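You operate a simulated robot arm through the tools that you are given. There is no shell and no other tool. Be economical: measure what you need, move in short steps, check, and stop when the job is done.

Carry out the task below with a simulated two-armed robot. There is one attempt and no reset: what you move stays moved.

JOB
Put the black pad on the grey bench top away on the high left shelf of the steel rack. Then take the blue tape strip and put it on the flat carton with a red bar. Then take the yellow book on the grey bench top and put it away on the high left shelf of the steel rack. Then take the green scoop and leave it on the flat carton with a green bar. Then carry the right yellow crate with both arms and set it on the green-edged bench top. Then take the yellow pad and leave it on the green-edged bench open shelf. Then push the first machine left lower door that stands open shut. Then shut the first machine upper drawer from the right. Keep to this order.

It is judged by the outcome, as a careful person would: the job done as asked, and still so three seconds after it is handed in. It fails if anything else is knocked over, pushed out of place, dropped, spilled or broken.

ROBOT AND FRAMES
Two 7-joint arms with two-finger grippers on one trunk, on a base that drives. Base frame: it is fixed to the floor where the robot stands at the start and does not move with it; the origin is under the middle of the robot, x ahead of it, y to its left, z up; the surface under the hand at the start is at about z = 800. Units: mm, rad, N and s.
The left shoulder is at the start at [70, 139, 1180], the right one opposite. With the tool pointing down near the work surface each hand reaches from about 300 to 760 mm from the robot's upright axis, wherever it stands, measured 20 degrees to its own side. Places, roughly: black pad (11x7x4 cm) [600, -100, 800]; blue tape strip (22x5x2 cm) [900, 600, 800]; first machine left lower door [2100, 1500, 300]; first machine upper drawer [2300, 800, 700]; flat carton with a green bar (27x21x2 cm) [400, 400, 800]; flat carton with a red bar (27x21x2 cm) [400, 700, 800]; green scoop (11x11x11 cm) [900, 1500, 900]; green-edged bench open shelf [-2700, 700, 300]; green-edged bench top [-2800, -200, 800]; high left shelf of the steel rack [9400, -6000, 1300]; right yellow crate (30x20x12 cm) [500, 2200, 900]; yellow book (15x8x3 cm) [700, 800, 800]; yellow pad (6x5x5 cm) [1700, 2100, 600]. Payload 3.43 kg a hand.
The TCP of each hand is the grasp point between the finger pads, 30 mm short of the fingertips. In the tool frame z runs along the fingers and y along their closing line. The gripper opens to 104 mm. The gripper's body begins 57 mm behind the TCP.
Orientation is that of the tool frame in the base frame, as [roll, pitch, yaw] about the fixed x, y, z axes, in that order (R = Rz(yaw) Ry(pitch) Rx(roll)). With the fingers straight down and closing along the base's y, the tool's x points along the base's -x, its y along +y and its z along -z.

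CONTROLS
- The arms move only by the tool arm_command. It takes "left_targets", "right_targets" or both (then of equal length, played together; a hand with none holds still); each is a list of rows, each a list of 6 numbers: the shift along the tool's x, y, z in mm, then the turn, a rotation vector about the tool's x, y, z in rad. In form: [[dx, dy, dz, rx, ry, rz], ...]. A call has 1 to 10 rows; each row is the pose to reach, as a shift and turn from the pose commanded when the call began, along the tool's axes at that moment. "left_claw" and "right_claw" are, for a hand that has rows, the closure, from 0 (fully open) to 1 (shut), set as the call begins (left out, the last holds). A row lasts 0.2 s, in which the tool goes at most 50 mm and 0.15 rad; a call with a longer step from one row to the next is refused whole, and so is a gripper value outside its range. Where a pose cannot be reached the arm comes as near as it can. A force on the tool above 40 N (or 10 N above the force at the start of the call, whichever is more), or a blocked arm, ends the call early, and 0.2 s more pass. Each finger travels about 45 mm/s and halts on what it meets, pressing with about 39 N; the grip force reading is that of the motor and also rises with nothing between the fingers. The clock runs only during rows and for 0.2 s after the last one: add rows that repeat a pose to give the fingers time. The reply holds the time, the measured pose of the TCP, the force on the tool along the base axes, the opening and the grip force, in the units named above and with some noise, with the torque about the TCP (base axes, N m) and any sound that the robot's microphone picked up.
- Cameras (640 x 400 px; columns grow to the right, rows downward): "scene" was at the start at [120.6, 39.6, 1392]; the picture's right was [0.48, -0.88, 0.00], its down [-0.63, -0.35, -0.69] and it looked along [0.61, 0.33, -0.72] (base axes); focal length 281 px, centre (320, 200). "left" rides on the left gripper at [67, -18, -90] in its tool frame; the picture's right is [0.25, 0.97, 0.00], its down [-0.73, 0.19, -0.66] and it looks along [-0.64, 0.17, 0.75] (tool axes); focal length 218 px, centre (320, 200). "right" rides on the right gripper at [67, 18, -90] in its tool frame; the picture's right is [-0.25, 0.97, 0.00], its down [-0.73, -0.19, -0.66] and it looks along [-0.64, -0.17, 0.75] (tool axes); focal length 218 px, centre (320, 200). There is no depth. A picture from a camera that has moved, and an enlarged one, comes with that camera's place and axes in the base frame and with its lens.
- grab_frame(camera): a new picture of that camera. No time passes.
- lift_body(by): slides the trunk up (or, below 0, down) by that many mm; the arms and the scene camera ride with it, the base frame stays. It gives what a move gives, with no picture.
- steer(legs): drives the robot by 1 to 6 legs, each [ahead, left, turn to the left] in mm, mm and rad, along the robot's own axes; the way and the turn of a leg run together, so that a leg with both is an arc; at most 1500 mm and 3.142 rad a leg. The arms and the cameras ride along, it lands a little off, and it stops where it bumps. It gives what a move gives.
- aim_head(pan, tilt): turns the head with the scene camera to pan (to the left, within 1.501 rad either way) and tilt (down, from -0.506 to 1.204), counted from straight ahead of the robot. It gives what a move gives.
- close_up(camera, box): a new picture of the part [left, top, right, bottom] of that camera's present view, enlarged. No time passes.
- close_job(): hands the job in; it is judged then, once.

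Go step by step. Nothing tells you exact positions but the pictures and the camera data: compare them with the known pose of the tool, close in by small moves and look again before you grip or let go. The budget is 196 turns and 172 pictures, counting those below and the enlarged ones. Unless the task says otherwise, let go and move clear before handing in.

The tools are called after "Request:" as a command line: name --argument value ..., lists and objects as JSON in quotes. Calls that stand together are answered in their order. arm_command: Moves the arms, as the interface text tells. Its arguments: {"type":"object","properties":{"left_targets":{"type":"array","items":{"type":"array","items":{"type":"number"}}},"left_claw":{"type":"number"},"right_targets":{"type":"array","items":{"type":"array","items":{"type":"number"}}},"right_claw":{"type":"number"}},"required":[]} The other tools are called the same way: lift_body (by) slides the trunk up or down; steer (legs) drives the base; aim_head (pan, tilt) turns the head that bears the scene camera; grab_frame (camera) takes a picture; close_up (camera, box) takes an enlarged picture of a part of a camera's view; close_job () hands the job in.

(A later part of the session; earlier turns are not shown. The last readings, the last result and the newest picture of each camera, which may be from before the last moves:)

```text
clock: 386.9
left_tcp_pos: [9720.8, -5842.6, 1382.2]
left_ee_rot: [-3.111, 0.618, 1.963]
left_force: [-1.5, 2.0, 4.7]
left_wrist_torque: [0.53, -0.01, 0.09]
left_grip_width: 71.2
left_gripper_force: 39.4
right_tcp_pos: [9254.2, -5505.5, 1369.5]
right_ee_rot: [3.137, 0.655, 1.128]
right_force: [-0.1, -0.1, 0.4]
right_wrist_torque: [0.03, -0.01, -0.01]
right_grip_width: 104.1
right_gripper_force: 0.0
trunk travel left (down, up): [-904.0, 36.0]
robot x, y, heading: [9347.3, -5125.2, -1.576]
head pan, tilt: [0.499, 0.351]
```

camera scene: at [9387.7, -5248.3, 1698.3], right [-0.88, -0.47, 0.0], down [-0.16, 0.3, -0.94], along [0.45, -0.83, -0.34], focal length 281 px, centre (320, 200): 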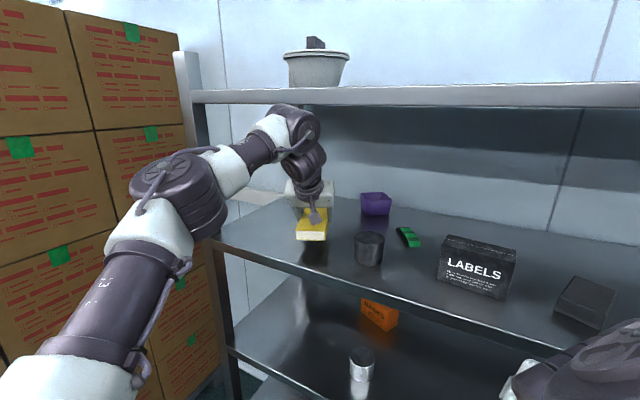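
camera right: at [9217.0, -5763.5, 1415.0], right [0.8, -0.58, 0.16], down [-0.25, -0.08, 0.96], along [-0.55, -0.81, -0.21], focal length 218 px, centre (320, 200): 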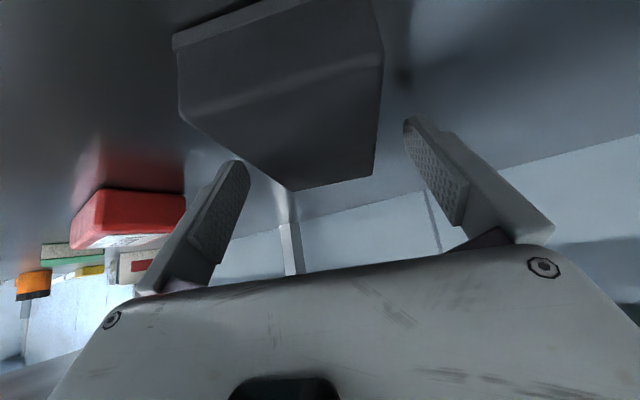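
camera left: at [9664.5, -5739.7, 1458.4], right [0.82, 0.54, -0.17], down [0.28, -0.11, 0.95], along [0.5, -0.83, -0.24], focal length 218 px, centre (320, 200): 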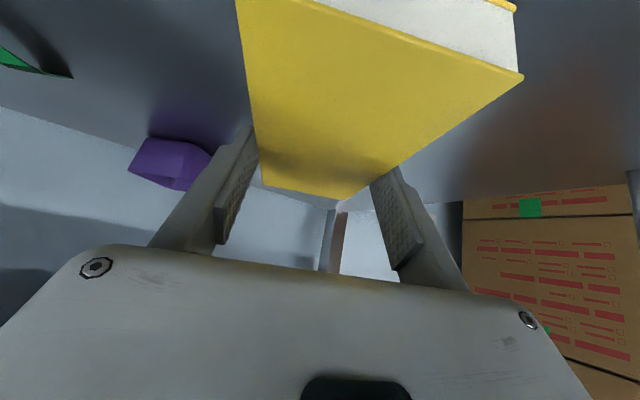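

Request:
lift_body --by -2

Request:
arm_command --left_targets '[[0, 0, 0, 0, 0, 0], [0, 0, 0, 0, 0, 0], [0, 0, 0, 0, 0, 0], [0, 0, 0, 0, 0, 0]]' --left_claw 0

Request:
lift_body --by 9

Request:
grab_frame --camera "left"

```text
clock: 387.4
left_tcp_pos: [9720.3, -5842.8, 1382.7]
left_ee_rot: [-3.11, 0.619, 1.962]
left_force: [2.2, -0.3, 14.0]
left_wrist_torque: [0.76, -0.28, -0.16]
left_grip_width: 71.3
left_gripper_force: 39.1
right_tcp_pos: [9253.7, -5505.8, 1365.6]
right_ee_rot: [3.137, 0.654, 1.128]
right_force: [-0.3, -0.4, -0.5]
right_wrist_torque: [0.0, 0.0, -0.01]
right_grip_width: 103.8
right_gripper_force: 0.1
trunk travel left (down, up): [-902.0, 38.0]
robot x, y, heading: [9347.6, -5126.5, -1.58]
head pan, tilt: [0.499, 0.351]
```

```text
clock: 388.4
left_tcp_pos: [9720.1, -5842.6, 1378.5]
left_ee_rot: [-3.114, 0.619, 1.962]
left_force: [-0.3, 1.3, 1.7]
left_wrist_torque: [0.04, -0.1, 0.02]
left_grip_width: 103.5
left_gripper_force: 0.0
right_tcp_pos: [9255.0, -5506.9, 1366.0]
right_ee_rot: [3.135, 0.655, 1.128]
right_force: [-0.5, -0.3, 0.2]
right_wrist_torque: [-0.04, -0.04, 0.02]
right_grip_width: 103.9
right_gripper_force: 0.0
trunk travel left (down, up): [-902.0, 38.0]
robot x, y, heading: [9350.1, -5131.6, -1.573]
head pan, tilt: [0.499, 0.351]
```

```text
clock: 389.0
left_tcp_pos: [9721.2, -5843.0, 1388.0]
left_ee_rot: [-3.11, 0.619, 1.963]
left_force: [-0.2, -0.2, -0.1]
left_wrist_torque: [-0.02, -0.02, 0.06]
left_grip_width: 104.0
left_gripper_force: 0.0
right_tcp_pos: [9254.8, -5507.0, 1375.4]
right_ee_rot: [3.138, 0.655, 1.129]
right_force: [0.6, 0.1, 1.0]
right_wrist_torque: [0.02, 0.01, 0.01]
right_grip_width: 103.8
right_gripper_force: 0.1
trunk travel left (down, up): [-911.0, 29.0]
robot x, y, heading: [9347.3, -5129.3, -1.575]
head pan, tilt: [0.499, 0.351]
```

```text
80 pictures are left
camera left: at [9666.8, -5749.9, 1424.0], right [0.82, 0.54, -0.17], down [0.28, -0.12, 0.95], along [0.5, -0.83, -0.25], focal length 218 px, centre (320, 200)
```

left: 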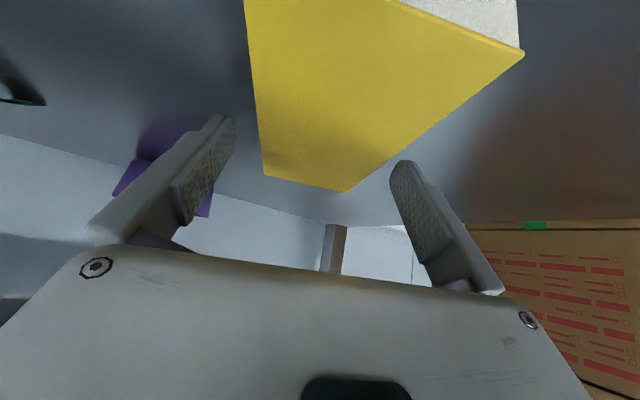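

Released. I'm sliding the left hand straight back, then backing away and verifying.

Request:
arm_command --left_targets '[[26, 0, -19, 0, 0, 0], [53, 0, -38, 0, 0, 0], [80, 0, -57, 0, 0, 0], [106, 0, -75, 0, 0, 0]]'

Request:
steer --legs '[[-300, 0, 0]]'

Request:
grab_frame --camera "scene"

```text
clock: 390.0
left_tcp_pos: [9672.6, -5719.4, 1387.6]
left_ee_rot: [-3.109, 0.618, 1.965]
left_force: [0.1, 0.3, -0.5]
left_wrist_torque: [-0.01, -0.02, -0.03]
left_grip_width: 104.0
left_gripper_force: 0.1
right_tcp_pos: [9254.7, -5506.0, 1376.3]
right_ee_rot: [3.137, 0.655, 1.127]
right_force: [0.5, 0.1, -0.8]
right_wrist_torque: [-0.01, 0.01, 0.01]
right_grip_width: 104.0
right_gripper_force: 0.0
trunk travel left (down, up): [-911.0, 29.0]
robot x, y, heading: [9347.1, -5129.7, -1.579]
head pan, tilt: [0.499, 0.351]
```

```text
clock: 392.0
left_tcp_pos: [9677.7, -5418.4, 1386.8]
left_ee_rot: [-3.111, 0.615, 1.965]
left_force: [1.0, -0.3, 0.5]
left_wrist_torque: [0.01, 0.0, 0.01]
left_grip_width: 104.0
left_gripper_force: 0.1
right_tcp_pos: [9258.1, -5204.5, 1374.4]
right_ee_rot: [3.139, 0.651, 1.134]
right_force: [-0.1, -0.7, -0.4]
right_wrist_torque: [0.04, -0.02, -0.03]
right_grip_width: 104.2
right_gripper_force: 0.1
trunk travel left (down, up): [-911.0, 29.0]
robot x, y, heading: [9350.7, -4825.3, -1.574]
head pan, tilt: [0.499, 0.351]
```

```text
79 pictures are left
camera scene: at [9392.2, -4958.8, 1667.6], right [-0.88, -0.48, 0.0], down [-0.16, 0.3, -0.94], along [0.45, -0.82, -0.35], focal length 281 px, centre (320, 200)
```

scene: 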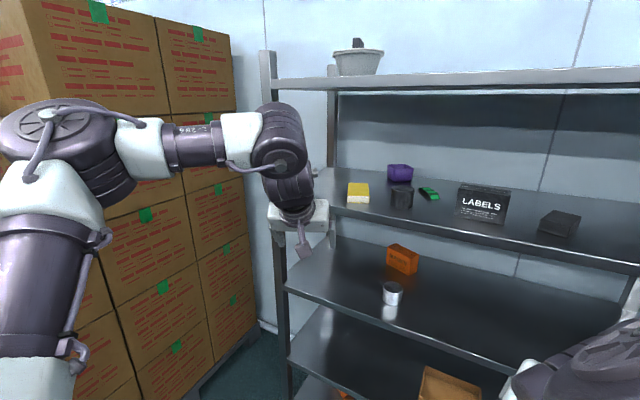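

The book is placed and the rest of the shelf is undisturbed. Next is the green scoop on the left table. I'm driving back.

Request:
lift_body --by -236

Request:
steer --legs '[[0, 0, 1.574], [-1500, 0, 0], [-1000, 0, 0]]'

```text
clock: 394.5
left_tcp_pos: [9677.4, -5413.6, 1151.8]
left_ee_rot: [-3.109, 0.617, 1.968]
left_force: [0.1, -0.9, 0.0]
left_wrist_torque: [-0.01, 0.02, 0.06]
left_grip_width: 103.8
left_gripper_force: 0.0
right_tcp_pos: [9258.0, -5202.3, 1139.4]
right_ee_rot: [3.137, 0.654, 1.133]
right_force: [-0.5, 0.1, -0.3]
right_wrist_torque: [0.01, 0.01, 0.01]
right_grip_width: 104.2
right_gripper_force: 0.0
trunk travel left (down, up): [-675.0, 265.0]
robot x, y, heading: [9348.0, -4823.2, -1.573]
head pan, tilt: [0.499, 0.351]
```

```text
clock: 410.7
left_tcp_pos: [7430.3, -4442.1, 1153.0]
left_ee_rot: [-3.112, 0.616, -2.802]
left_force: [-1.2, 0.4, 0.1]
left_wrist_torque: [0.0, 0.0, 0.03]
left_grip_width: 104.0
left_gripper_force: 0.1
right_tcp_pos: [7194.4, -4850.2, 1138.4]
right_ee_rot: [3.138, 0.653, 2.649]
right_force: [-0.4, -0.5, -0.2]
right_wrist_torque: [-0.03, -0.03, 0.02]
right_grip_width: 103.9
right_gripper_force: 0.1
trunk travel left (down, up): [-675.0, 265.0]
robot x, y, heading: [6820.7, -4734.4, -0.064]
head pan, tilt: [0.499, 0.351]
```

Request:
steer --legs '[[0, -60, 0.064], [-1400, 0, 0], [-1400, 0, 0]]'

```text
clock: 424.9
left_tcp_pos: [4585.2, -4535.9, 1152.0]
left_ee_rot: [-3.109, 0.616, -2.75]
left_force: [-0.3, 0.0, -0.7]
left_wrist_torque: [0.0, -0.02, 0.01]
left_grip_width: 104.0
left_gripper_force: 0.0
right_tcp_pos: [4371.9, -4956.2, 1139.3]
right_ee_rot: [3.138, 0.651, 2.699]
right_force: [0.7, -0.5, -0.7]
right_wrist_torque: [0.02, -0.01, 0.01]
right_grip_width: 103.9
right_gripper_force: 0.1
trunk travel left (down, up): [-675.0, 265.0]
robot x, y, heading: [3991.8, -4863.4, -0.008]
head pan, tilt: [0.499, 0.351]
```

Request:
steer --legs '[[0, 60, 0.008], [-1200, 0, 0], [-1150, 0, 0], [-900, 700, 0], [-1100, 800, 0]]'

Request:
aim_head --pan 0.9 --tilt 0.45

Request:
steer --legs '[[0, 1500, 0], [0, 1500, 0], [0, 500, 0]]'

Request:
grab_frame --camera "scene"

```text
clock: 446.0
left_tcp_pos: [727.0, -3353.0, 1153.5]
left_ee_rot: [-3.115, 0.622, -2.773]
left_force: [-0.9, -0.3, 0.8]
left_wrist_torque: [0.06, -0.01, 0.05]
left_grip_width: 104.3
left_gripper_force: 0.1
right_tcp_pos: [502.1, -3767.6, 1139.5]
right_ee_rot: [3.132, 0.651, 2.673]
right_force: [-0.4, -0.7, -0.2]
right_wrist_torque: [0.01, -0.01, 0.05]
right_grip_width: 104.0
right_gripper_force: 0.1
trunk travel left (down, up): [-675.0, 265.0]
robot x, y, heading: [129.4, -3661.4, -0.032]
head pan, tilt: [0.499, 0.351]
stopped in leg 5: the robot was blocked; the commanded pose is now the measured one
```

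```text
clock: 446.9
left_tcp_pos: [726.8, -3343.8, 1150.5]
left_ee_rot: [-3.11, 0.617, -2.768]
left_force: [-0.3, -0.3, -0.4]
left_wrist_torque: [0.01, -0.03, -0.01]
left_grip_width: 104.2
left_gripper_force: 0.1
right_tcp_pos: [503.7, -3759.2, 1139.4]
right_ee_rot: [3.139, 0.651, 2.678]
right_force: [0.1, -0.4, 0.3]
right_wrist_torque: [-0.01, 0.01, -0.02]
right_grip_width: 104.0
right_gripper_force: 0.1
trunk travel left (down, up): [-675.0, 265.0]
robot x, y, heading: [125.4, -3657.7, -0.028]
head pan, tilt: [0.901, 0.45]
```

```text
clock: 462.3
left_tcp_pos: [802.7, -241.6, 1150.9]
left_ee_rot: [-3.106, 0.617, -2.744]
left_force: [-0.7, 1.2, 0.3]
left_wrist_torque: [-0.04, -0.02, -0.02]
left_grip_width: 103.8
left_gripper_force: 0.1
right_tcp_pos: [587.6, -660.3, 1139.1]
right_ee_rot: [-3.141, 0.657, 2.701]
right_force: [-0.6, 0.6, -1.5]
right_wrist_torque: [-0.04, -0.05, -0.02]
right_grip_width: 104.2
right_gripper_force: 0.0
trunk travel left (down, up): [-675.0, 265.0]
robot x, y, heading: [211.5, -565.3, -0.008]
head pan, tilt: [0.901, 0.45]
stopped in leg 3: the robot was blocked; the commanded pose is now the measured one
```

```text
78 pictures are left
camera scene: at [317.0, -494.2, 1422.7], right [0.78, -0.63, 0.0], down [-0.27, -0.34, -0.9], along [0.57, 0.7, -0.44], focal length 281 px, centre (320, 200)
```

scene: 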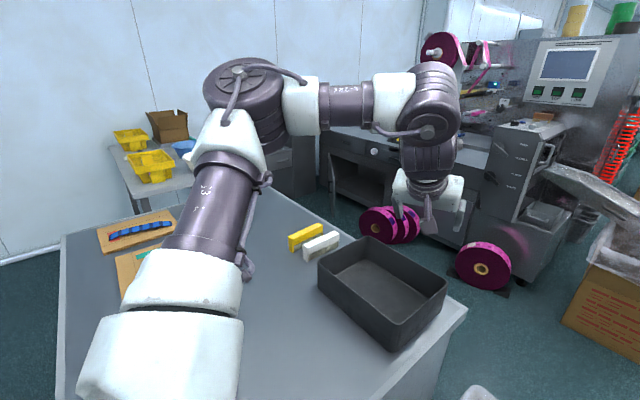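

The gantry blocked me on the way, then I touched the bench's right side. Nothing looks disturbed. I'm backing out and going around properly.

Request:
steer --legs '[[0, -120, 0], [-650, 0, 0], [0, 1500, 0], [0, 700, 0]]'

Request:
aim_head --pan 0.3 --tilt 0.4

Request:
grab_frame --camera "scene"

```text
clock: 477.2
left_tcp_pos: [276.6, 1797.4, 1151.4]
left_ee_rot: [-3.112, 0.617, -2.804]
left_force: [0.4, 0.4, 0.1]
left_wrist_torque: [0.03, -0.03, 0.0]
left_grip_width: 103.9
left_gripper_force: 0.0
right_tcp_pos: [39.1, 1391.2, 1138.3]
right_ee_rot: [3.138, 0.651, 2.642]
right_force: [-1.1, 0.4, -0.3]
right_wrist_torque: [0.0, 0.01, -0.05]
right_grip_width: 104.1
right_gripper_force: 0.0
trunk travel left (down, up): [-675.0, 265.0]
robot x, y, heading: [-332.3, 1506.6, -0.063]
head pan, tilt: [0.901, 0.45]
```

```text
clock: 478.2
left_tcp_pos: [277.0, 1797.5, 1151.2]
left_ee_rot: [-3.11, 0.617, -2.805]
left_force: [-0.5, -0.3, -0.6]
left_wrist_torque: [-0.02, -0.02, -0.03]
left_grip_width: 104.2
left_gripper_force: 0.1
right_tcp_pos: [39.0, 1392.1, 1138.4]
right_ee_rot: [3.138, 0.651, 2.642]
right_force: [0.4, 0.0, 0.1]
right_wrist_torque: [0.02, 0.0, 0.01]
right_grip_width: 104.2
right_gripper_force: 0.0
trunk travel left (down, up): [-675.0, 265.0]
robot x, y, heading: [-330.0, 1504.4, -0.061]
head pan, tilt: [0.3, 0.4]
```

```text
77 pictures are left
camera scene: at [-193.2, 1524.4, 1427.4], right [0.24, -0.97, 0.0], down [-0.38, -0.09, -0.92], along [0.9, 0.22, -0.39], focal length 281 px, centre (320, 200)
```

scene: 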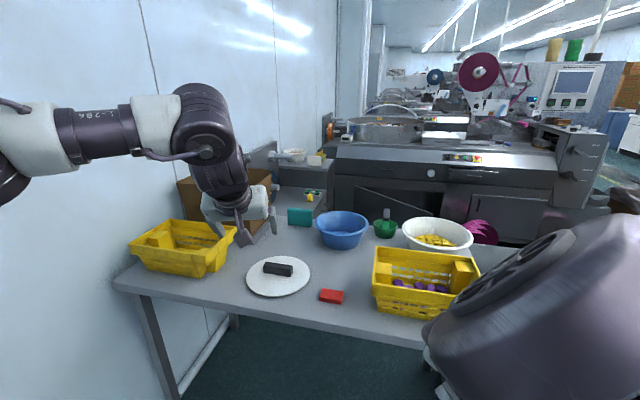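

The scoop is the small green item near (850, 1510), between the two bowls. The crate at (478, 2147), against the wall, matches the stated place of the "right yellow crate". I'm zooming in on the scoop.

Request:
close_up --camera "scene" --box '[300, 180, 480, 300]'

Request:
steer --legs '[[300, 0, 0.06]]'

Request:
grab_frame --camera "scene"

```text
3.33 times, centred on (390, 240) of scene
camera zoom: at [-193.2, 1524.4, 1427.4], right [0.24, -0.97, 0.0], down [-0.38, -0.09, -0.92], along [0.9, 0.22, -0.39], focal length 936 px, centre (87, 67)
```

zoom: 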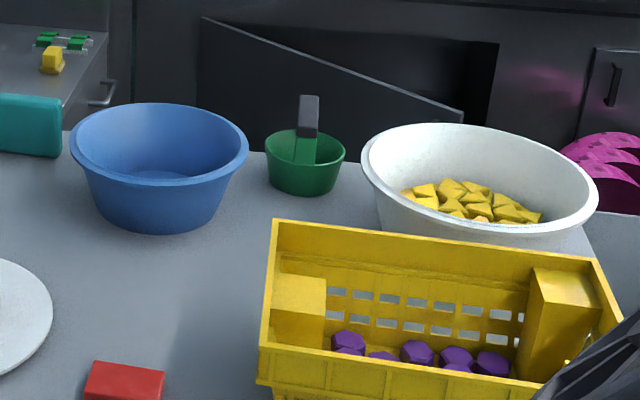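

```text
clock: 480.2
left_tcp_pos: [556.8, 1822.8, 1152.1]
left_ee_rot: [-3.111, 0.618, -2.745]
left_force: [-0.1, 0.3, 0.1]
left_wrist_torque: [0.01, -0.03, 0.01]
left_grip_width: 103.9
left_gripper_force: 0.0
right_tcp_pos: [344.1, 1402.8, 1139.3]
right_ee_rot: [3.137, 0.656, 2.7]
right_force: [0.7, 0.0, 0.6]
right_wrist_torque: [-0.02, -0.01, 0.03]
right_grip_width: 103.8
right_gripper_force: 0.1
trunk travel left (down, up): [-675.0, 265.0]
robot x, y, heading: [-34.0, 1498.7, -0.007]
head pan, tilt: [0.3, 0.4]
```

```text
75 pictures are left
camera scene: at [104.3, 1522.7, 1427.6], right [0.29, -0.96, 0.0], down [-0.37, -0.11, -0.92], along [0.88, 0.27, -0.39], focal length 281 px, centre (320, 200)
```

scene: 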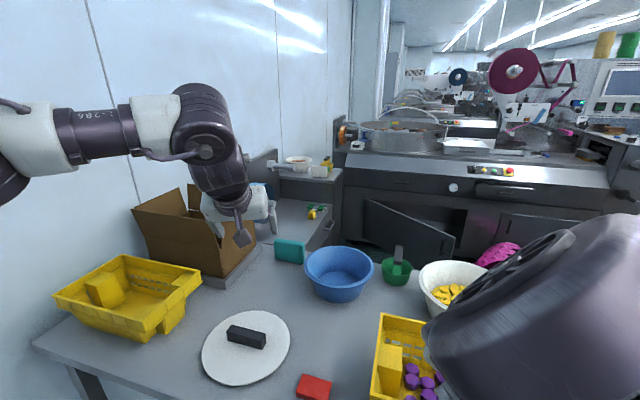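

I'll approach with heading about -0.39, so the left hand's outward tilt points straight ahead at the scoop's upright handle, near (910, 1509, 935).

Request:
steer --legs '[[0, 0, -0.383], [200, 44, 0]]'

Request:
grab_frame --camera "left"

Request:
grab_frame --camera "scene"

```text
clock: 483.0
left_tcp_pos: [837.6, 1534.9, 1151.9]
left_ee_rot: [-3.111, 0.617, -3.138]
left_force: [-0.1, -1.0, 0.5]
left_wrist_torque: [-0.02, -0.02, 0.03]
left_grip_width: 104.2
left_gripper_force: 0.1
right_tcp_pos: [480.1, 1229.6, 1140.3]
right_ee_rot: [3.138, 0.655, 2.31]
right_force: [-0.1, -0.8, 0.8]
right_wrist_torque: [0.0, 0.0, -0.02]
right_grip_width: 104.3
right_gripper_force: 0.2
trunk travel left (down, up): [-675.0, 265.0]
robot x, y, heading: [164.9, 1460.0, -0.395]
head pan, tilt: [0.3, 0.4]
```

```text
74 pictures are left
camera left: at [730.5, 1521.5, 1187.6], right [-0.19, 0.97, -0.17], down [0.22, 0.21, 0.95], along [0.96, 0.15, -0.25], focal length 218 px, centre (320, 200)
```

left: 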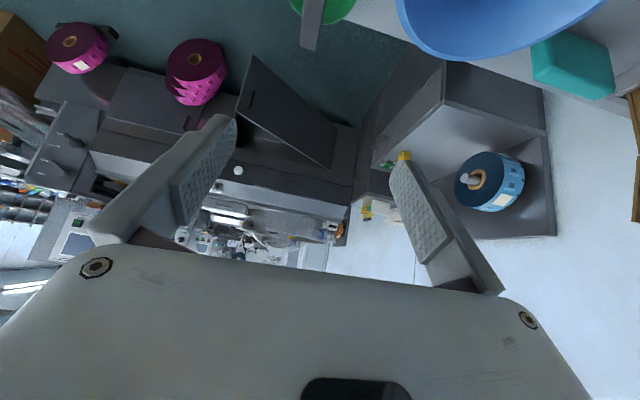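

```text
73 pictures are left
camera scene: at [303.2, 1431.6, 1427.7], right [-0.1, -1.0, 0.0], down [-0.39, 0.04, -0.92], along [0.92, -0.09, -0.39], focal length 281 px, centre (320, 200)
```

scene: 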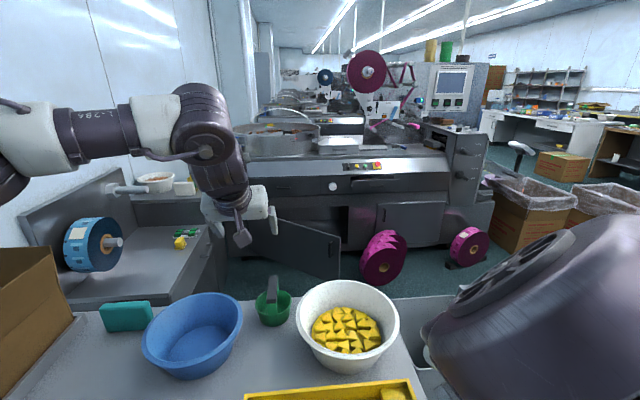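

Using several views, the table is at about z 809 and the handle top near (957, 1507, 919). I'm moving in a bit and lowering to just above it with the fingers half closed.

Request:
steer --legs '[[66, -3, 0]]'

Request:
arm_command --left_targets '[[11, 0, 38, 0, 0, 0], [23, 0, 76, 0, 0, 0], [36, 0, 114, 0, 0, 0], [50, 0, 152, 0, 0, 0], [65, 0, 190, 0, 0, 0]]' --left_claw 0.4

Request:
grab_frame --camera "left"

Request:
grab_frame --camera "scene"

```text
clock: 484.0
left_tcp_pos: [894.2, 1508.4, 1152.7]
left_ee_rot: [-3.111, 0.621, -3.138]
left_force: [-1.0, -1.2, -0.1]
left_wrist_torque: [0.02, -0.01, 0.03]
left_grip_width: 103.7
left_gripper_force: 0.0
right_tcp_pos: [537.4, 1203.1, 1139.2]
right_ee_rot: [3.138, 0.656, 2.31]
right_force: [0.4, 0.0, 0.9]
right_wrist_torque: [-0.04, -0.01, -0.03]
right_grip_width: 104.2
right_gripper_force: 0.1
trunk travel left (down, up): [-675.0, 265.0]
robot x, y, heading: [229.0, 1434.3, -0.399]
head pan, tilt: [0.3, 0.4]
```

```text
clock: 485.2
left_tcp_pos: [956.0, 1502.3, 959.5]
left_ee_rot: [-3.111, 0.616, -3.139]
left_force: [0.1, -0.4, -0.3]
left_wrist_torque: [-0.01, 0.02, -0.01]
left_grip_width: 62.7
left_gripper_force: 0.0
right_tcp_pos: [542.4, 1201.2, 1138.7]
right_ee_rot: [3.139, 0.651, 2.312]
right_force: [0.2, 0.2, -1.3]
right_wrist_torque: [-0.01, 0.04, 0.0]
right_grip_width: 104.0
right_gripper_force: 0.1
trunk travel left (down, up): [-675.0, 265.0]
robot x, y, heading: [220.4, 1429.4, -0.396]
head pan, tilt: [0.3, 0.4]
```

```text
72 pictures are left
camera left: at [849.1, 1487.0, 995.6], right [-0.19, 0.97, -0.17], down [0.22, 0.21, 0.95], along [0.96, 0.15, -0.25], focal length 218 px, centre (320, 200)
```

left: 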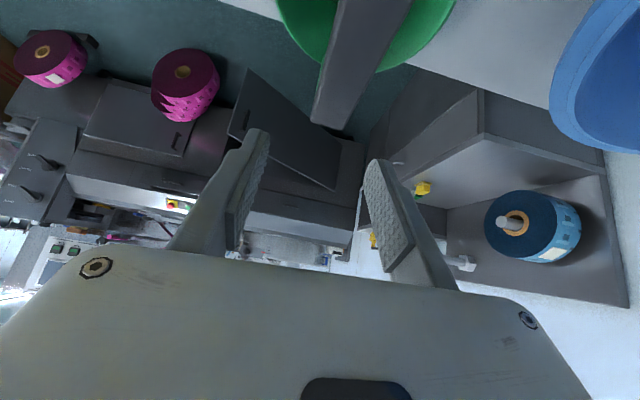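

```text
71 pictures are left
camera scene: at [366.0, 1403.5, 1427.2], right [-0.1, -1.0, 0.0], down [-0.39, 0.04, -0.92], along [0.92, -0.09, -0.39], focal length 281 px, centre (320, 200)
```

scene: 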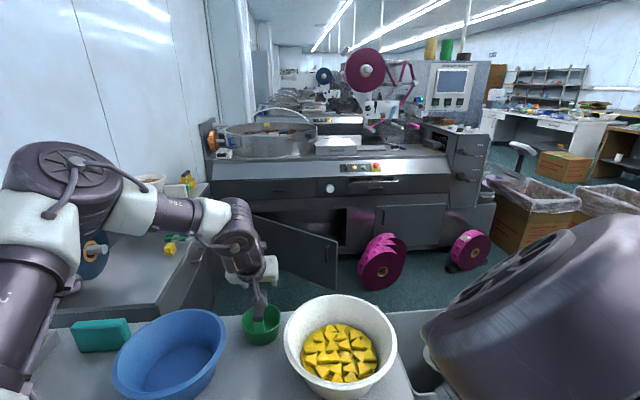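

The handle tip is right between the fingers at about (961, 1501, 919). I'm going down and gripping.

Request:
arm_command --left_targets '[[9, 0, 18, 0, 0, 0], [20, 0, 34, 0, 0, 0], [31, 0, 50, 0, 0, 0]]'

Request:
arm_command --left_targets '[[0, 0, 0, 0, 0, 0], [0, 0, 0, 0, 0, 0], [0, 0, 0, 0, 0, 0], [-12, 0, -16, 0, 0, 0], [-29, 0, -41, 0, 0, 0], [-52, 0, -73, 0, 0, 0]]' --left_claw 1

Request:
grab_frame --camera "left"

```text
clock: 486.0
left_tcp_pos: [956.9, 1501.9, 902.3]
left_ee_rot: [-3.11, 0.616, -3.138]
left_force: [-0.1, 0.2, -0.3]
left_wrist_torque: [0.02, 0.01, -0.02]
left_grip_width: 62.4
left_gripper_force: 0.0
right_tcp_pos: [539.3, 1201.2, 1138.4]
right_ee_rot: [3.137, 0.653, 2.309]
right_force: [-0.2, 0.0, -0.4]
right_wrist_torque: [-0.01, 0.02, 0.03]
right_grip_width: 103.9
right_gripper_force: 0.0
trunk travel left (down, up): [-675.0, 265.0]
robot x, y, heading: [224.6, 1431.8, -0.393]
head pan, tilt: [0.3, 0.4]
```

```text
clock: 487.4
left_tcp_pos: [956.4, 1502.9, 991.1]
left_ee_rot: [-3.109, 0.616, -3.14]
left_force: [0.2, -0.7, -0.8]
left_wrist_torque: [0.0, 0.0, 0.04]
left_grip_width: 25.2
left_gripper_force: 38.9
right_tcp_pos: [539.0, 1201.9, 1139.1]
right_ee_rot: [3.138, 0.654, 2.309]
right_force: [-0.4, -0.8, -0.3]
right_wrist_torque: [0.02, 0.01, -0.01]
right_grip_width: 104.0
right_gripper_force: 0.1
trunk travel left (down, up): [-675.0, 265.0]
robot x, y, heading: [225.2, 1431.7, -0.392]
head pan, tilt: [0.3, 0.4]
```

```text
70 pictures are left
camera left: at [849.8, 1488.1, 1025.7], right [-0.19, 0.97, -0.17], down [0.22, 0.21, 0.95], along [0.96, 0.14, -0.25], focal length 218 px, centre (320, 200)
```

left: 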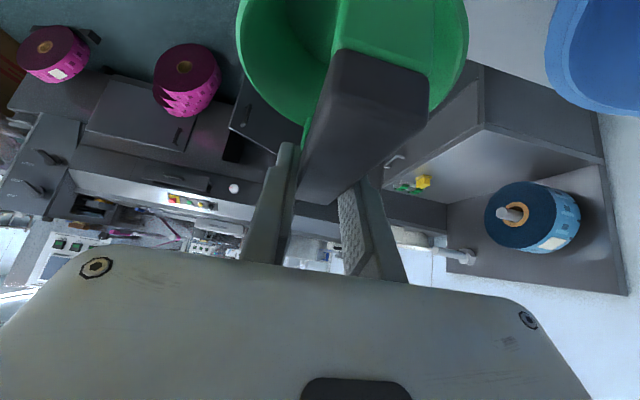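

The scoop is held by its handle. I'm raising, retracting and backing away, then heading to the green-bar carton.

Request:
arm_command --left_targets '[[-29, 0, -41, 0, 0, 0], [-58, 0, -82, 0, 0, 0], [-25, 0, -105, 0, 0, 0], [8, 0, -128, 0, 0, 0], [40, 0, -151, 0, 0, 0], [73, 0, -174, 0, 0, 0], [105, 0, -198, 0, 0, 0]]'

Request:
steer --legs '[[-500, 0, 0], [0, 0, 0.392], [0, -1500, 0]]'

Request:
aim_head --pan 0.5 --tilt 0.75

Request:
grab_frame --camera "scene"

```text
refused: row 1 steps farther than a row can; nothing moved
```

```text
clock: 498.6
left_tcp_pos: [413.8, 460.4, 990.1]
left_ee_rot: [-3.109, 0.616, -2.736]
left_force: [0.6, -0.1, -1.0]
left_wrist_torque: [-0.01, -0.01, -0.01]
left_grip_width: 24.5
left_gripper_force: 39.5
right_tcp_pos: [147.1, 19.1, 1139.6]
right_ee_rot: [3.139, 0.653, 2.714]
right_force: [-0.4, 0.4, -0.1]
right_wrist_torque: [0.02, -0.02, 0.0]
right_grip_width: 103.9
right_gripper_force: 0.0
trunk travel left (down, up): [-675.0, 265.0]
robot x, y, heading: [-231.1, 107.0, 0.01]
head pan, tilt: [0.3, 0.4]
```

```text
clock: 499.4
left_tcp_pos: [413.2, 460.2, 989.2]
left_ee_rot: [-3.11, 0.615, -2.735]
left_force: [-1.1, -0.3, -0.3]
left_wrist_torque: [0.05, 0.0, 0.02]
left_grip_width: 25.0
left_gripper_force: 38.9
right_tcp_pos: [145.2, 19.9, 1139.6]
right_ee_rot: [3.141, 0.653, 2.712]
right_force: [0.5, 0.0, -0.2]
right_wrist_torque: [-0.02, -0.02, -0.02]
right_grip_width: 104.1
right_gripper_force: 0.0
trunk travel left (down, up): [-675.0, 265.0]
robot x, y, heading: [-234.2, 106.9, 0.005]
head pan, tilt: [0.499, 0.75]
```

```text
69 pictures are left
camera scene: at [-110.0, 148.2, 1396.4], right [0.48, -0.87, 0.0], down [-0.6, -0.33, -0.73], along [0.64, 0.35, -0.68], focal length 281 px, centre (320, 200)
```

scene: 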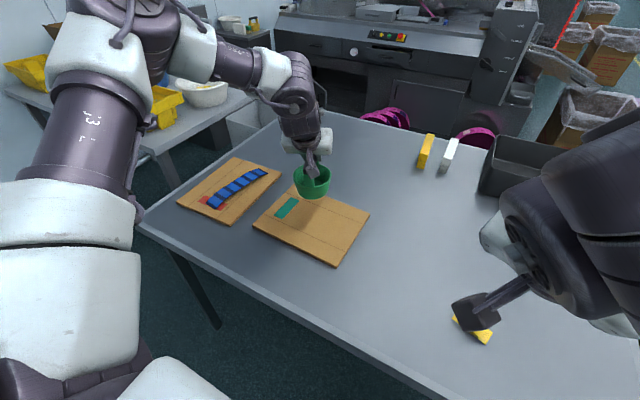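

The arm lift was refused because the step was too long, and the base drove with the scoop lower than I planned. I must check that nothing on the table was disturbed.

Request:
aim_head --pan 1.1 --tilt 0.45

Request:
grab_frame --camera "scene"

Request:
grab_frame --camera "left"

```text
clock: 500.4
left_tcp_pos: [413.2, 461.1, 989.6]
left_ee_rot: [-3.111, 0.616, -2.734]
left_force: [-0.1, -0.6, 0.2]
left_wrist_torque: [0.0, -0.02, -0.03]
left_grip_width: 24.6
left_gripper_force: 39.4
right_tcp_pos: [145.6, 19.6, 1138.8]
right_ee_rot: [3.139, 0.653, 2.713]
right_force: [0.5, -0.7, -0.7]
right_wrist_torque: [-0.01, 0.02, -0.03]
right_grip_width: 104.1
right_gripper_force: 0.1
trunk travel left (down, up): [-675.0, 265.0]
robot x, y, heading: [-230.4, 109.4, 0.003]
head pan, tilt: [1.1, 0.45]
```

```text
68 pictures are left
camera scene: at [-141.2, 190.3, 1422.7], right [0.89, -0.45, 0.0], down [-0.2, -0.39, -0.9], along [0.4, 0.8, -0.44], focal length 281 px, centre (320, 200)
```

scene: 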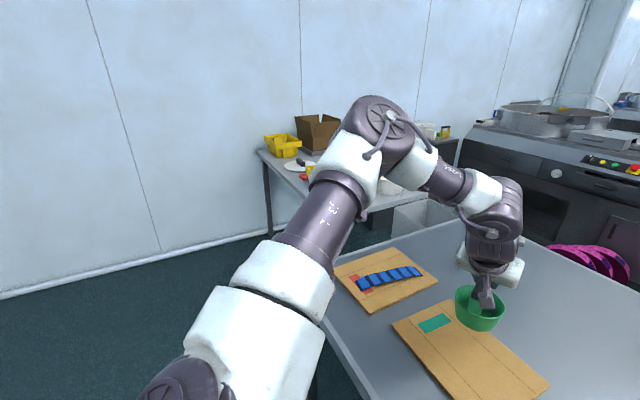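

```text
67 pictures are left
camera left: at [320.9, 405.0, 1024.8], right [-0.56, 0.81, -0.17], down [0.12, 0.28, 0.95], along [0.82, 0.51, -0.25], focal length 218 px, centre (320, 200)
```

left: 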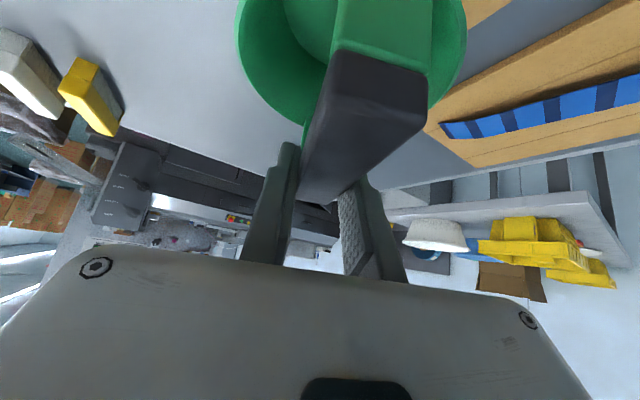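

Everything on the table looks upright and in place. I'm moving the scoop over the green-bar carton and lowering.

Request:
arm_command --left_targets '[[21, -1, 5, 0, 0, 0], [43, -3, 11, 0, 0, 0], [64, -4, 16, 0, 0, 0]]'

Request:
aim_head --pan 0.5 --tilt 0.75

Request:
close_up --camera "scene" --box '[220, 110, 420, 310]'

```text
clock: 501.2
left_tcp_pos: [375.6, 438.6, 940.5]
left_ee_rot: [-3.11, 0.615, -2.737]
left_force: [-0.7, -0.5, -0.1]
left_wrist_torque: [-0.04, -0.02, 0.03]
left_grip_width: 25.0
left_gripper_force: 39.6
right_tcp_pos: [147.9, 20.2, 1138.4]
right_ee_rot: [3.139, 0.652, 2.714]
right_force: [-0.3, 0.3, 0.7]
right_wrist_torque: [0.04, 0.02, -0.01]
right_grip_width: 103.9
right_gripper_force: 0.1
trunk travel left (down, up): [-675.0, 265.0]
robot x, y, heading: [-230.4, 105.6, 0.008]
head pan, tilt: [1.1, 0.45]
```

```text
clock: 502.2
left_tcp_pos: [376.3, 439.1, 940.2]
left_ee_rot: [-3.111, 0.618, -2.735]
left_force: [0.9, -0.1, -0.4]
left_wrist_torque: [0.03, 0.02, 0.02]
left_grip_width: 24.8
left_gripper_force: 39.2
right_tcp_pos: [146.5, 20.3, 1139.2]
right_ee_rot: [3.139, 0.653, 2.712]
right_force: [0.0, 0.2, 0.5]
right_wrist_torque: [-0.01, -0.01, -0.01]
right_grip_width: 104.0
right_gripper_force: 0.0
trunk travel left (down, up): [-675.0, 265.0]
robot x, y, heading: [-232.2, 111.4, 0.003]
head pan, tilt: [0.499, 0.75]
```

```text
2.00 times, centred on (320, 210) of scene
camera zoom: at [-110.0, 148.4, 1396.4], right [0.49, -0.87, 0.0], down [-0.6, -0.33, -0.73], along [0.64, 0.36, -0.68], focal length 561 px, centre (320, 180)
```

zoom: 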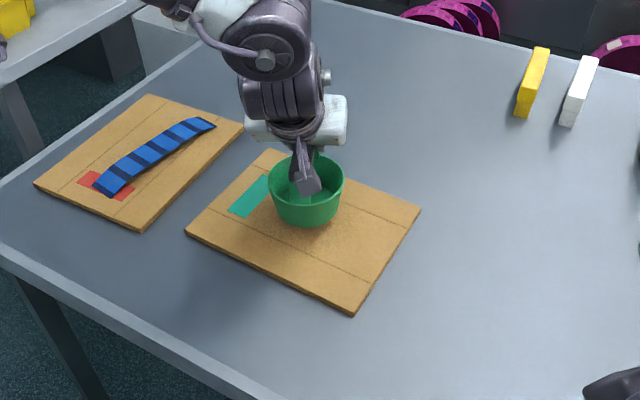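

Request:
arm_command --left_targets '[[6, 0, 8, 0, 0, 0], [10, 0, 14, 0, 0, 0], [13, 0, 18, 0, 0, 0], [15, 0, 21, 0, 0, 0]]'

```text
clock: 503.2
left_tcp_pos: [376.8, 436.7, 915.1]
left_ee_rot: [-3.111, 0.619, -2.734]
left_force: [0.0, 0.5, 3.3]
left_wrist_torque: [0.18, 0.17, 0.01]
left_grip_width: 25.1
left_gripper_force: 39.3
right_tcp_pos: [145.6, 19.6, 1139.1]
right_ee_rot: [3.138, 0.657, 2.713]
right_force: [-0.4, -0.1, -0.6]
right_wrist_torque: [-0.01, -0.03, -0.01]
right_grip_width: 104.1
right_gripper_force: 0.0
trunk travel left (down, up): [-675.0, 265.0]
robot x, y, heading: [-232.8, 106.8, 0.01]
head pan, tilt: [0.499, 0.75]
```

Request:
arm_command --left_targets '[[0, 0, 0, 0, 0, 0], [0, 0, 0, 0, 0, 0], [0, 0, 0, 0, 0, 0], [-20, 0, -28, 0, 0, 0], [-45, 0, -65, 0, 0, 0], [-72, 0, -105, 0, 0, 0]]' --left_claw 0.45

Request:
grab_frame --camera "scene"

```text
clock: 504.6
left_tcp_pos: [373.6, 438.8, 1041.3]
left_ee_rot: [-3.109, 0.62, -2.734]
left_force: [-0.7, -0.6, -1.1]
left_wrist_torque: [-0.03, 0.02, 0.01]
left_grip_width: 57.0
left_gripper_force: 0.0
right_tcp_pos: [144.7, 17.7, 1139.3]
right_ee_rot: [3.138, 0.654, 2.712]
right_force: [-0.3, 0.1, 0.4]
right_wrist_torque: [0.0, 0.03, 0.01]
right_grip_width: 104.2
right_gripper_force: 0.0
trunk travel left (down, up): [-675.0, 265.0]
robot x, y, heading: [-235.5, 105.3, 0.008]
head pan, tilt: [0.499, 0.75]
```

```text
65 pictures are left
camera scene: at [-111.4, 147.2, 1396.4], right [0.48, -0.87, 0.0], down [-0.6, -0.33, -0.73], along [0.64, 0.35, -0.68], focal length 281 px, centre (320, 200)
```

scene: 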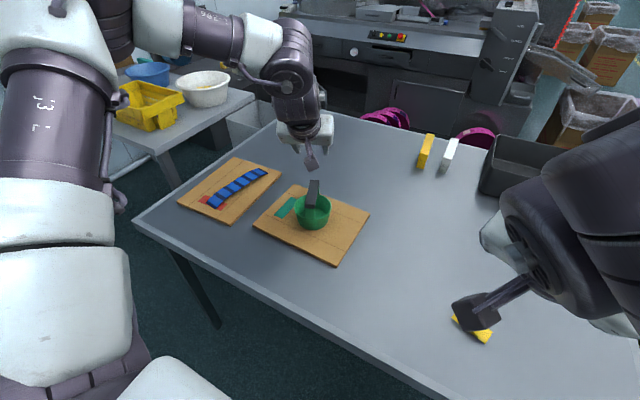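

The scoop is on the green-bar carton. Next is the crate by the wall, about x 430–640, y 2035–2330. I'll approach with a left-turned heading to keep the left elbow off the wall, and take a closer look.

Request:
steer --legs '[[-100, 0, 0], [0, 1500, 0], [150, 100, 0.6]]'

Request:
aim_head --pan 0.1 --tilt 0.6

Request:
grab_frame --camera "scene"

```text
clock: 514.6
left_tcp_pos: [100.5, 2377.0, 1040.3]
left_ee_rot: [-3.111, 0.617, -2.143]
left_force: [0.2, -0.6, 0.3]
left_wrist_torque: [0.01, 0.0, 0.01]
left_grip_width: 57.1
left_gripper_force: 0.0
right_tcp_pos: [145.8, 1899.6, 1139.2]
right_ee_rot: [3.138, 0.654, -2.979]
right_force: [0.8, 0.1, -0.1]
right_wrist_torque: [-0.02, 0.02, 0.0]
right_grip_width: 104.1
right_gripper_force: 0.0
trunk travel left (down, up): [-675.0, 265.0]
robot x, y, heading: [-219.1, 1760.8, 0.595]
head pan, tilt: [0.499, 0.75]
```

```text
clock: 515.4
left_tcp_pos: [102.3, 2376.8, 1040.5]
left_ee_rot: [-3.11, 0.616, -2.145]
left_force: [0.1, 0.6, 0.1]
left_wrist_torque: [0.0, -0.05, 0.02]
left_grip_width: 57.4
left_gripper_force: 0.0
right_tcp_pos: [146.0, 1899.8, 1139.1]
right_ee_rot: [3.14, 0.654, -2.98]
right_force: [0.5, -0.4, -0.4]
right_wrist_torque: [-0.02, 0.0, 0.02]
right_grip_width: 104.1
right_gripper_force: 0.0
trunk travel left (down, up): [-675.0, 265.0]
robot x, y, heading: [-215.3, 1761.6, 0.604]
head pan, tilt: [0.099, 0.6]
```

```text
64 pictures are left
camera scene: at [-109.1, 1847.3, 1409.2], right [0.64, -0.77, 0.0], down [-0.43, -0.36, -0.82], along [0.63, 0.53, -0.57], focal length 281 px, centre (320, 200)
```

scene: 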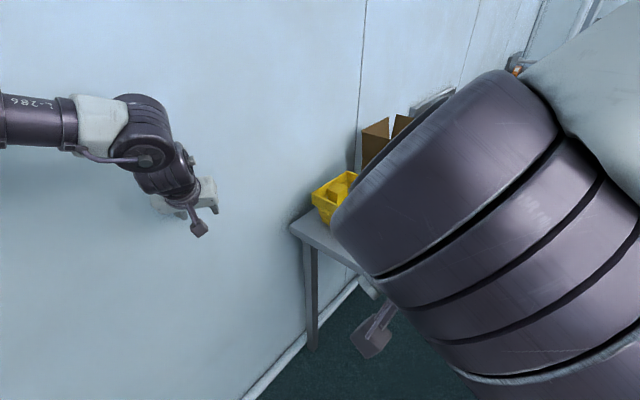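

The right arm blocks the view. I'm un-tilting both hands and bringing them to a ready pose above the crate's height.

Request:
arm_command --left_targets '[[0, 0, 0, 0, 0.125, 0], [0, 0, 0, 0, 0.25, 0], [0, 0, 0, 0, 0.375, 0], [0, 0, 0, 0, 0.5, 0], [0, 0, 0, 0, 0.617, 0]]' --right_targets '[[0, 0, 0, 0, 0.131, 0], [0, 0, 0, 0, 0.262, 0], [0, 0, 0, 0, 0.393, 0], [0, 0, 0, 0, 0.524, 0], [0, 0, 0, 0, 0.654, 0]]' --left_claw 0

Request:
arm_command --left_targets '[[16, -13, 0, 0, 0, 0.14], [32, -26, 0, 0, 0, 0.28], [48, -39, 0, 0, 0, 0.42], [64, -51, 0, 0, 0, 0.56], [80, -64, 0, 0, 0, 0.7], [96, -77, 0, 0, 0, 0.84], [113, -90, 0, 0, 0, 0.98]]' --right_targets '[[-7, 6, 11, 0, 0, 0.02], [-13, 12, 22, 0, 0, 0.04], [-20, 19, 34, 0, 0, 0.07], [-26, 25, 45, 0, 0, 0.09], [-33, 31, 56, 0, 0, 0.11], [-39, 38, 67, 0, 0, 0.14], [-46, 44, 79, 0, 0, 0.16]]'

Request:
grab_frame --camera "scene"

```text
clock: 516.6
left_tcp_pos: [81.5, 2368.4, 1033.2]
left_ee_rot: [-3.114, 0.0, -2.163]
left_force: [0.0, 0.1, 0.3]
left_wrist_torque: [0.0, 0.0, 0.03]
left_grip_width: 103.9
left_gripper_force: 0.0
left hand out of reach, approached as far as the arm can: row 5
right_tcp_pos: [146.0, 1899.5, 1138.8]
right_ee_rot: [3.136, -0.003, -2.978]
right_force: [0.3, 0.0, 1.1]
right_wrist_torque: [0.03, 0.02, 0.01]
right_grip_width: 104.1
right_gripper_force: 0.1
trunk travel left (down, up): [-675.0, 265.0]
robot x, y, heading: [-221.6, 1762.2, 0.597]
head pan, tilt: [0.099, 0.6]
```

```text
clock: 518.2
left_tcp_pos: [93.4, 2227.0, 1035.5]
left_ee_rot: [-3.127, 0.021, 3.14]
left_force: [-0.2, -0.4, -1.0]
left_wrist_torque: [-0.02, 0.03, 0.01]
left_grip_width: 104.1
left_gripper_force: 0.2
right_tcp_pos: [185.3, 1951.4, 1058.7]
right_ee_rot: [3.14, -0.003, -3.138]
right_force: [-0.9, -0.3, 0.4]
right_wrist_torque: [0.03, 0.04, 0.0]
right_grip_width: 104.1
right_gripper_force: 0.1
trunk travel left (down, up): [-675.0, 265.0]
robot x, y, heading: [-216.6, 1761.9, 0.598]
head pan, tilt: [0.099, 0.6]
```

```text
63 pictures are left
camera scene: at [-108.0, 1847.4, 1409.1], right [0.64, -0.77, 0.0], down [-0.43, -0.36, -0.82], along [0.63, 0.53, -0.57], focal length 281 px, centre (320, 200)
```

scene: 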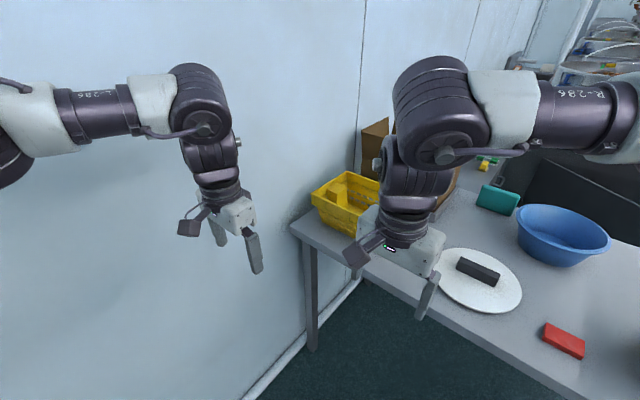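

The wall is too close for the left elbow in that pose. A better option is to face the wall (heading about 1.3) and grip the crate's two long rims: left hand on the front rim (x≈430), right hand on the rear rim (x≈640). I'm moving there.

Request:
steer --legs '[[0, 0, 0.7], [56, -420, 0]]'

Request:
aim_head --pan -0.5 --tilt 0.7

Request:
grab_frame --camera "scene"

```text
clock: 522.8
left_tcp_pos: [139.4, 2259.5, 1036.2]
left_ee_rot: [-3.127, 0.023, -2.429]
left_force: [-0.4, -0.1, -0.6]
left_wrist_torque: [0.01, 0.02, 0.01]
left_grip_width: 104.0
left_gripper_force: 0.0
right_tcp_pos: [387.7, 2111.3, 1059.0]
right_ee_rot: [3.141, 0.0, -2.427]
right_force: [-0.1, 0.1, 0.0]
right_wrist_torque: [0.02, 0.0, -0.03]
right_grip_width: 104.0
right_gripper_force: 0.1
trunk travel left (down, up): [-675.0, 265.0]
robot x, y, heading: [207.5, 1704.5, 1.313]
head pan, tilt: [0.099, 0.6]
```

```text
clock: 523.8
left_tcp_pos: [139.2, 2260.4, 1036.4]
left_ee_rot: [-3.128, 0.023, -2.429]
left_force: [0.1, 0.1, -0.2]
left_wrist_torque: [0.02, 0.0, 0.01]
left_grip_width: 104.1
left_gripper_force: 0.1
right_tcp_pos: [387.5, 2111.4, 1060.9]
right_ee_rot: [3.14, 0.0, -2.426]
right_force: [0.5, -0.3, -0.6]
right_wrist_torque: [0.03, 0.0, -0.01]
right_grip_width: 103.9
right_gripper_force: 0.1
trunk travel left (down, up): [-675.0, 265.0]
robot x, y, heading: [208.4, 1705.8, 1.309]
head pan, tilt: [-0.499, 0.7]
```

```text
62 pictures are left
camera scene: at [278.9, 1816.8, 1400.6], right [0.73, -0.69, 0.0], down [-0.44, -0.47, -0.77], along [0.53, 0.55, -0.64], focal length 281 px, centre (320, 200)
```

scene: 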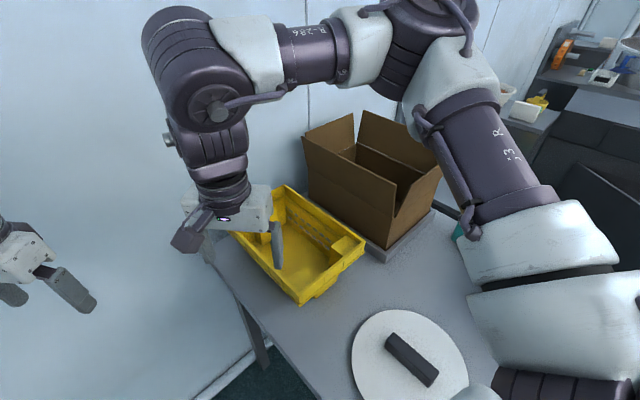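

The crate is clear in view: x 451–630, y 2038–2331. The brown box is about 70 mm behind it. I'm stepping in a little and turning both hands so the fingers close along x over the two long rims.

Request:
steer --legs '[[64, -68, 0]]'

Request:
arm_command --left_targets '[[-13, -34, 5, 0, 0, -0.122], [-26, -68, 10, 0, 0, -0.245], [-39, -102, 15, 0, 0, -0.367], [-52, -135, 20, 0, 0, -0.49], [-65, -169, 26, 0, 0, -0.612], [-78, -203, 31, 0, 0, -0.735], [-91, -237, 36, 0, 0, -0.857]]' --right_targets '[[-19, -11, 7, 0, 0, -0.122], [-38, -21, 14, 0, 0, -0.245], [-57, -32, 21, 0, 0, -0.367], [-75, -42, 28, 0, 0, -0.49], [-94, -53, 36, 0, 0, -0.612], [-113, -63, 43, 0, 0, -0.735], [-132, -74, 50, 0, 0, -0.857]]' --right_claw 0.4 --left_claw 0.4

Request:
grab_frame --camera "scene"

```text
clock: 524.9
left_tcp_pos: [220.7, 2305.2, 1036.1]
left_ee_rot: [-3.127, 0.023, -2.431]
left_force: [-0.7, 0.4, 1.2]
left_wrist_torque: [-0.02, 0.02, 0.02]
left_grip_width: 104.0
left_gripper_force: 0.0
right_tcp_pos: [469.9, 2156.0, 1058.6]
right_ee_rot: [3.138, -0.001, -2.424]
right_force: [-0.2, -0.6, 0.6]
right_wrist_torque: [-0.02, 0.01, -0.01]
right_grip_width: 104.0
right_gripper_force: 0.0
trunk travel left (down, up): [-675.0, 265.0]
robot x, y, heading: [292.9, 1751.8, 1.308]
head pan, tilt: [-0.499, 0.7]
```

```text
clock: 526.5
left_tcp_pos: [236.1, 2283.9, 1030.4]
left_ee_rot: [-3.102, -0.003, -1.582]
left_force: [0.6, -0.5, -0.8]
left_wrist_torque: [-0.02, -0.03, -0.01]
left_grip_width: 62.4
left_gripper_force: 0.0
left hand out of reach, approached as far as the arm can: row 1, 2, 3, 4, 5, 6, 7
right_tcp_pos: [463.0, 2107.6, 996.0]
right_ee_rot: [-3.128, 0.01, -1.593]
right_force: [-0.7, -0.5, -0.3]
right_wrist_torque: [-0.03, -0.04, 0.01]
right_grip_width: 62.5
right_gripper_force: 0.0
right hand out of reach, approached as far as the arm can: row 3, 4, 5, 6, 7
trunk travel left (down, up): [-675.0, 265.0]
robot x, y, heading: [294.0, 1752.9, 1.311]
head pan, tilt: [-0.499, 0.7]
```

```text
61 pictures are left
camera scene: at [358.5, 1862.1, 1400.7], right [0.72, -0.69, 0.0], down [-0.44, -0.47, -0.77], along [0.53, 0.55, -0.64], focal length 281 px, centre (320, 200)
```

scene: 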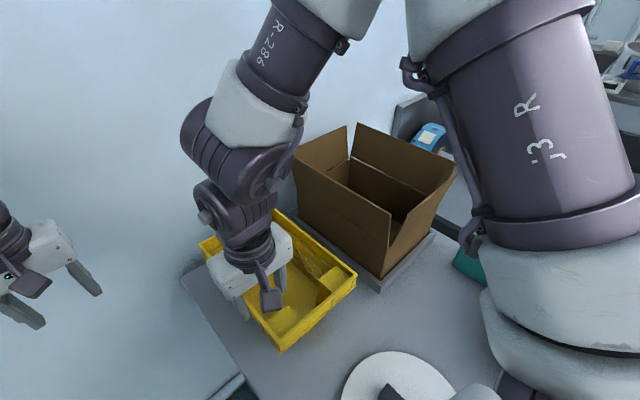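

The arms can't cross inward that far. End grips suit them, but the crate's left end is too near the wall for the left elbow. So I'll first slide the crate about 75 mm along the table, away from the wall, with the right hand, then grip both ends. I'm raising the hands and repositioning.

Request:
arm_command --left_targets '[[0, 0, -20, 0, 0, 0.12], [0, 0, -40, 0, 0, 0.24], [0, 0, -40, 0, 0, 0.36], [0, 0, -40, 0, 0, 0.48], [0, 0, -40, 0, 0, 0.6]]' --right_targets '[[0, 0, -20, 0, 0, 0.12], [0, 0, -40, 0, 0, 0.24], [0, 0, -60, 0, 0, 0.36], [0, 0, -80, 0, 0, 0.48], [0, 0, -90, 0, 0, 0.6]]'

Request:
steer --legs '[[-50, 25, 0], [0, 0, -0.61]]'

Request:
aim_head --pan 0.1 --tilt 0.75

Request:
grab_frame --camera "scene"

```text
clock: 527.7
left_tcp_pos: [228.5, 2274.4, 1077.4]
left_ee_rot: [-3.118, 0.018, -2.174]
left_force: [0.4, 0.1, 0.0]
left_wrist_torque: [-0.01, -0.01, 0.02]
left_grip_width: 62.3
left_gripper_force: 0.1
left hand out of reach, approached as far as the arm can: row 1, 2, 3, 4, 5
right_tcp_pos: [468.7, 2104.4, 1088.0]
right_ee_rot: [3.139, -0.003, -2.171]
right_force: [1.3, -0.6, -0.6]
right_wrist_torque: [-0.01, -0.01, -0.01]
right_grip_width: 62.2
right_gripper_force: 0.1
trunk travel left (down, up): [-675.0, 265.0]
robot x, y, heading: [294.6, 1751.0, 1.307]
head pan, tilt: [-0.499, 0.7]
```

```text
clock: 530.3
left_tcp_pos: [500.3, 2175.1, 1078.0]
left_ee_rot: [-3.119, 0.021, -2.777]
left_force: [0.0, 0.2, 0.0]
left_wrist_torque: [0.01, -0.02, -0.02]
left_grip_width: 62.4
left_gripper_force: 0.1
right_tcp_pos: [600.9, 1900.5, 1086.7]
right_ee_rot: [3.14, 0.002, -2.772]
right_force: [-0.4, 0.7, 0.8]
right_wrist_torque: [0.0, 0.01, 0.01]
right_grip_width: 62.4
right_gripper_force: 0.1
trunk travel left (down, up): [-675.0, 265.0]
robot x, y, heading: [252.8, 1708.1, 0.704]
head pan, tilt: [-0.499, 0.7]
```

```text
clock: 531.3
left_tcp_pos: [499.7, 2174.4, 1077.3]
left_ee_rot: [-3.12, 0.021, -2.777]
left_force: [0.5, 0.7, -0.4]
left_wrist_torque: [-0.01, 0.03, 0.0]
left_grip_width: 62.7
left_gripper_force: 0.0
right_tcp_pos: [601.1, 1900.1, 1086.9]
right_ee_rot: [3.141, -0.001, -2.772]
right_force: [0.4, 0.1, -0.4]
right_wrist_torque: [0.02, 0.05, -0.02]
right_grip_width: 62.5
right_gripper_force: 0.0
trunk travel left (down, up): [-675.0, 265.0]
robot x, y, heading: [254.3, 1709.5, 0.701]
head pan, tilt: [0.099, 0.75]
```

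```text
60 pictures are left
camera scene: at [348.9, 1801.6, 1396.3], right [0.72, -0.69, 0.0], down [-0.47, -0.49, -0.73], along [0.51, 0.53, -0.68], focal length 281 px, centre (320, 200)
```

scene: 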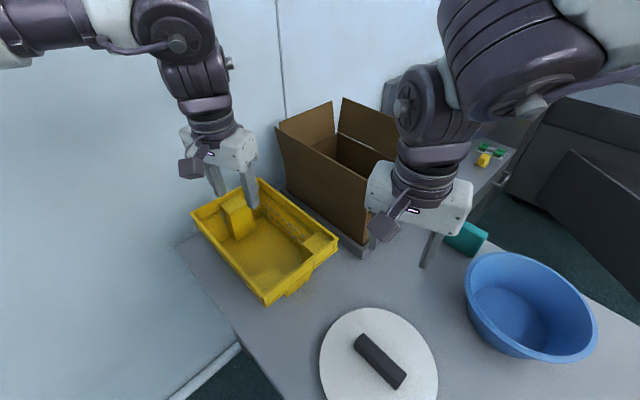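

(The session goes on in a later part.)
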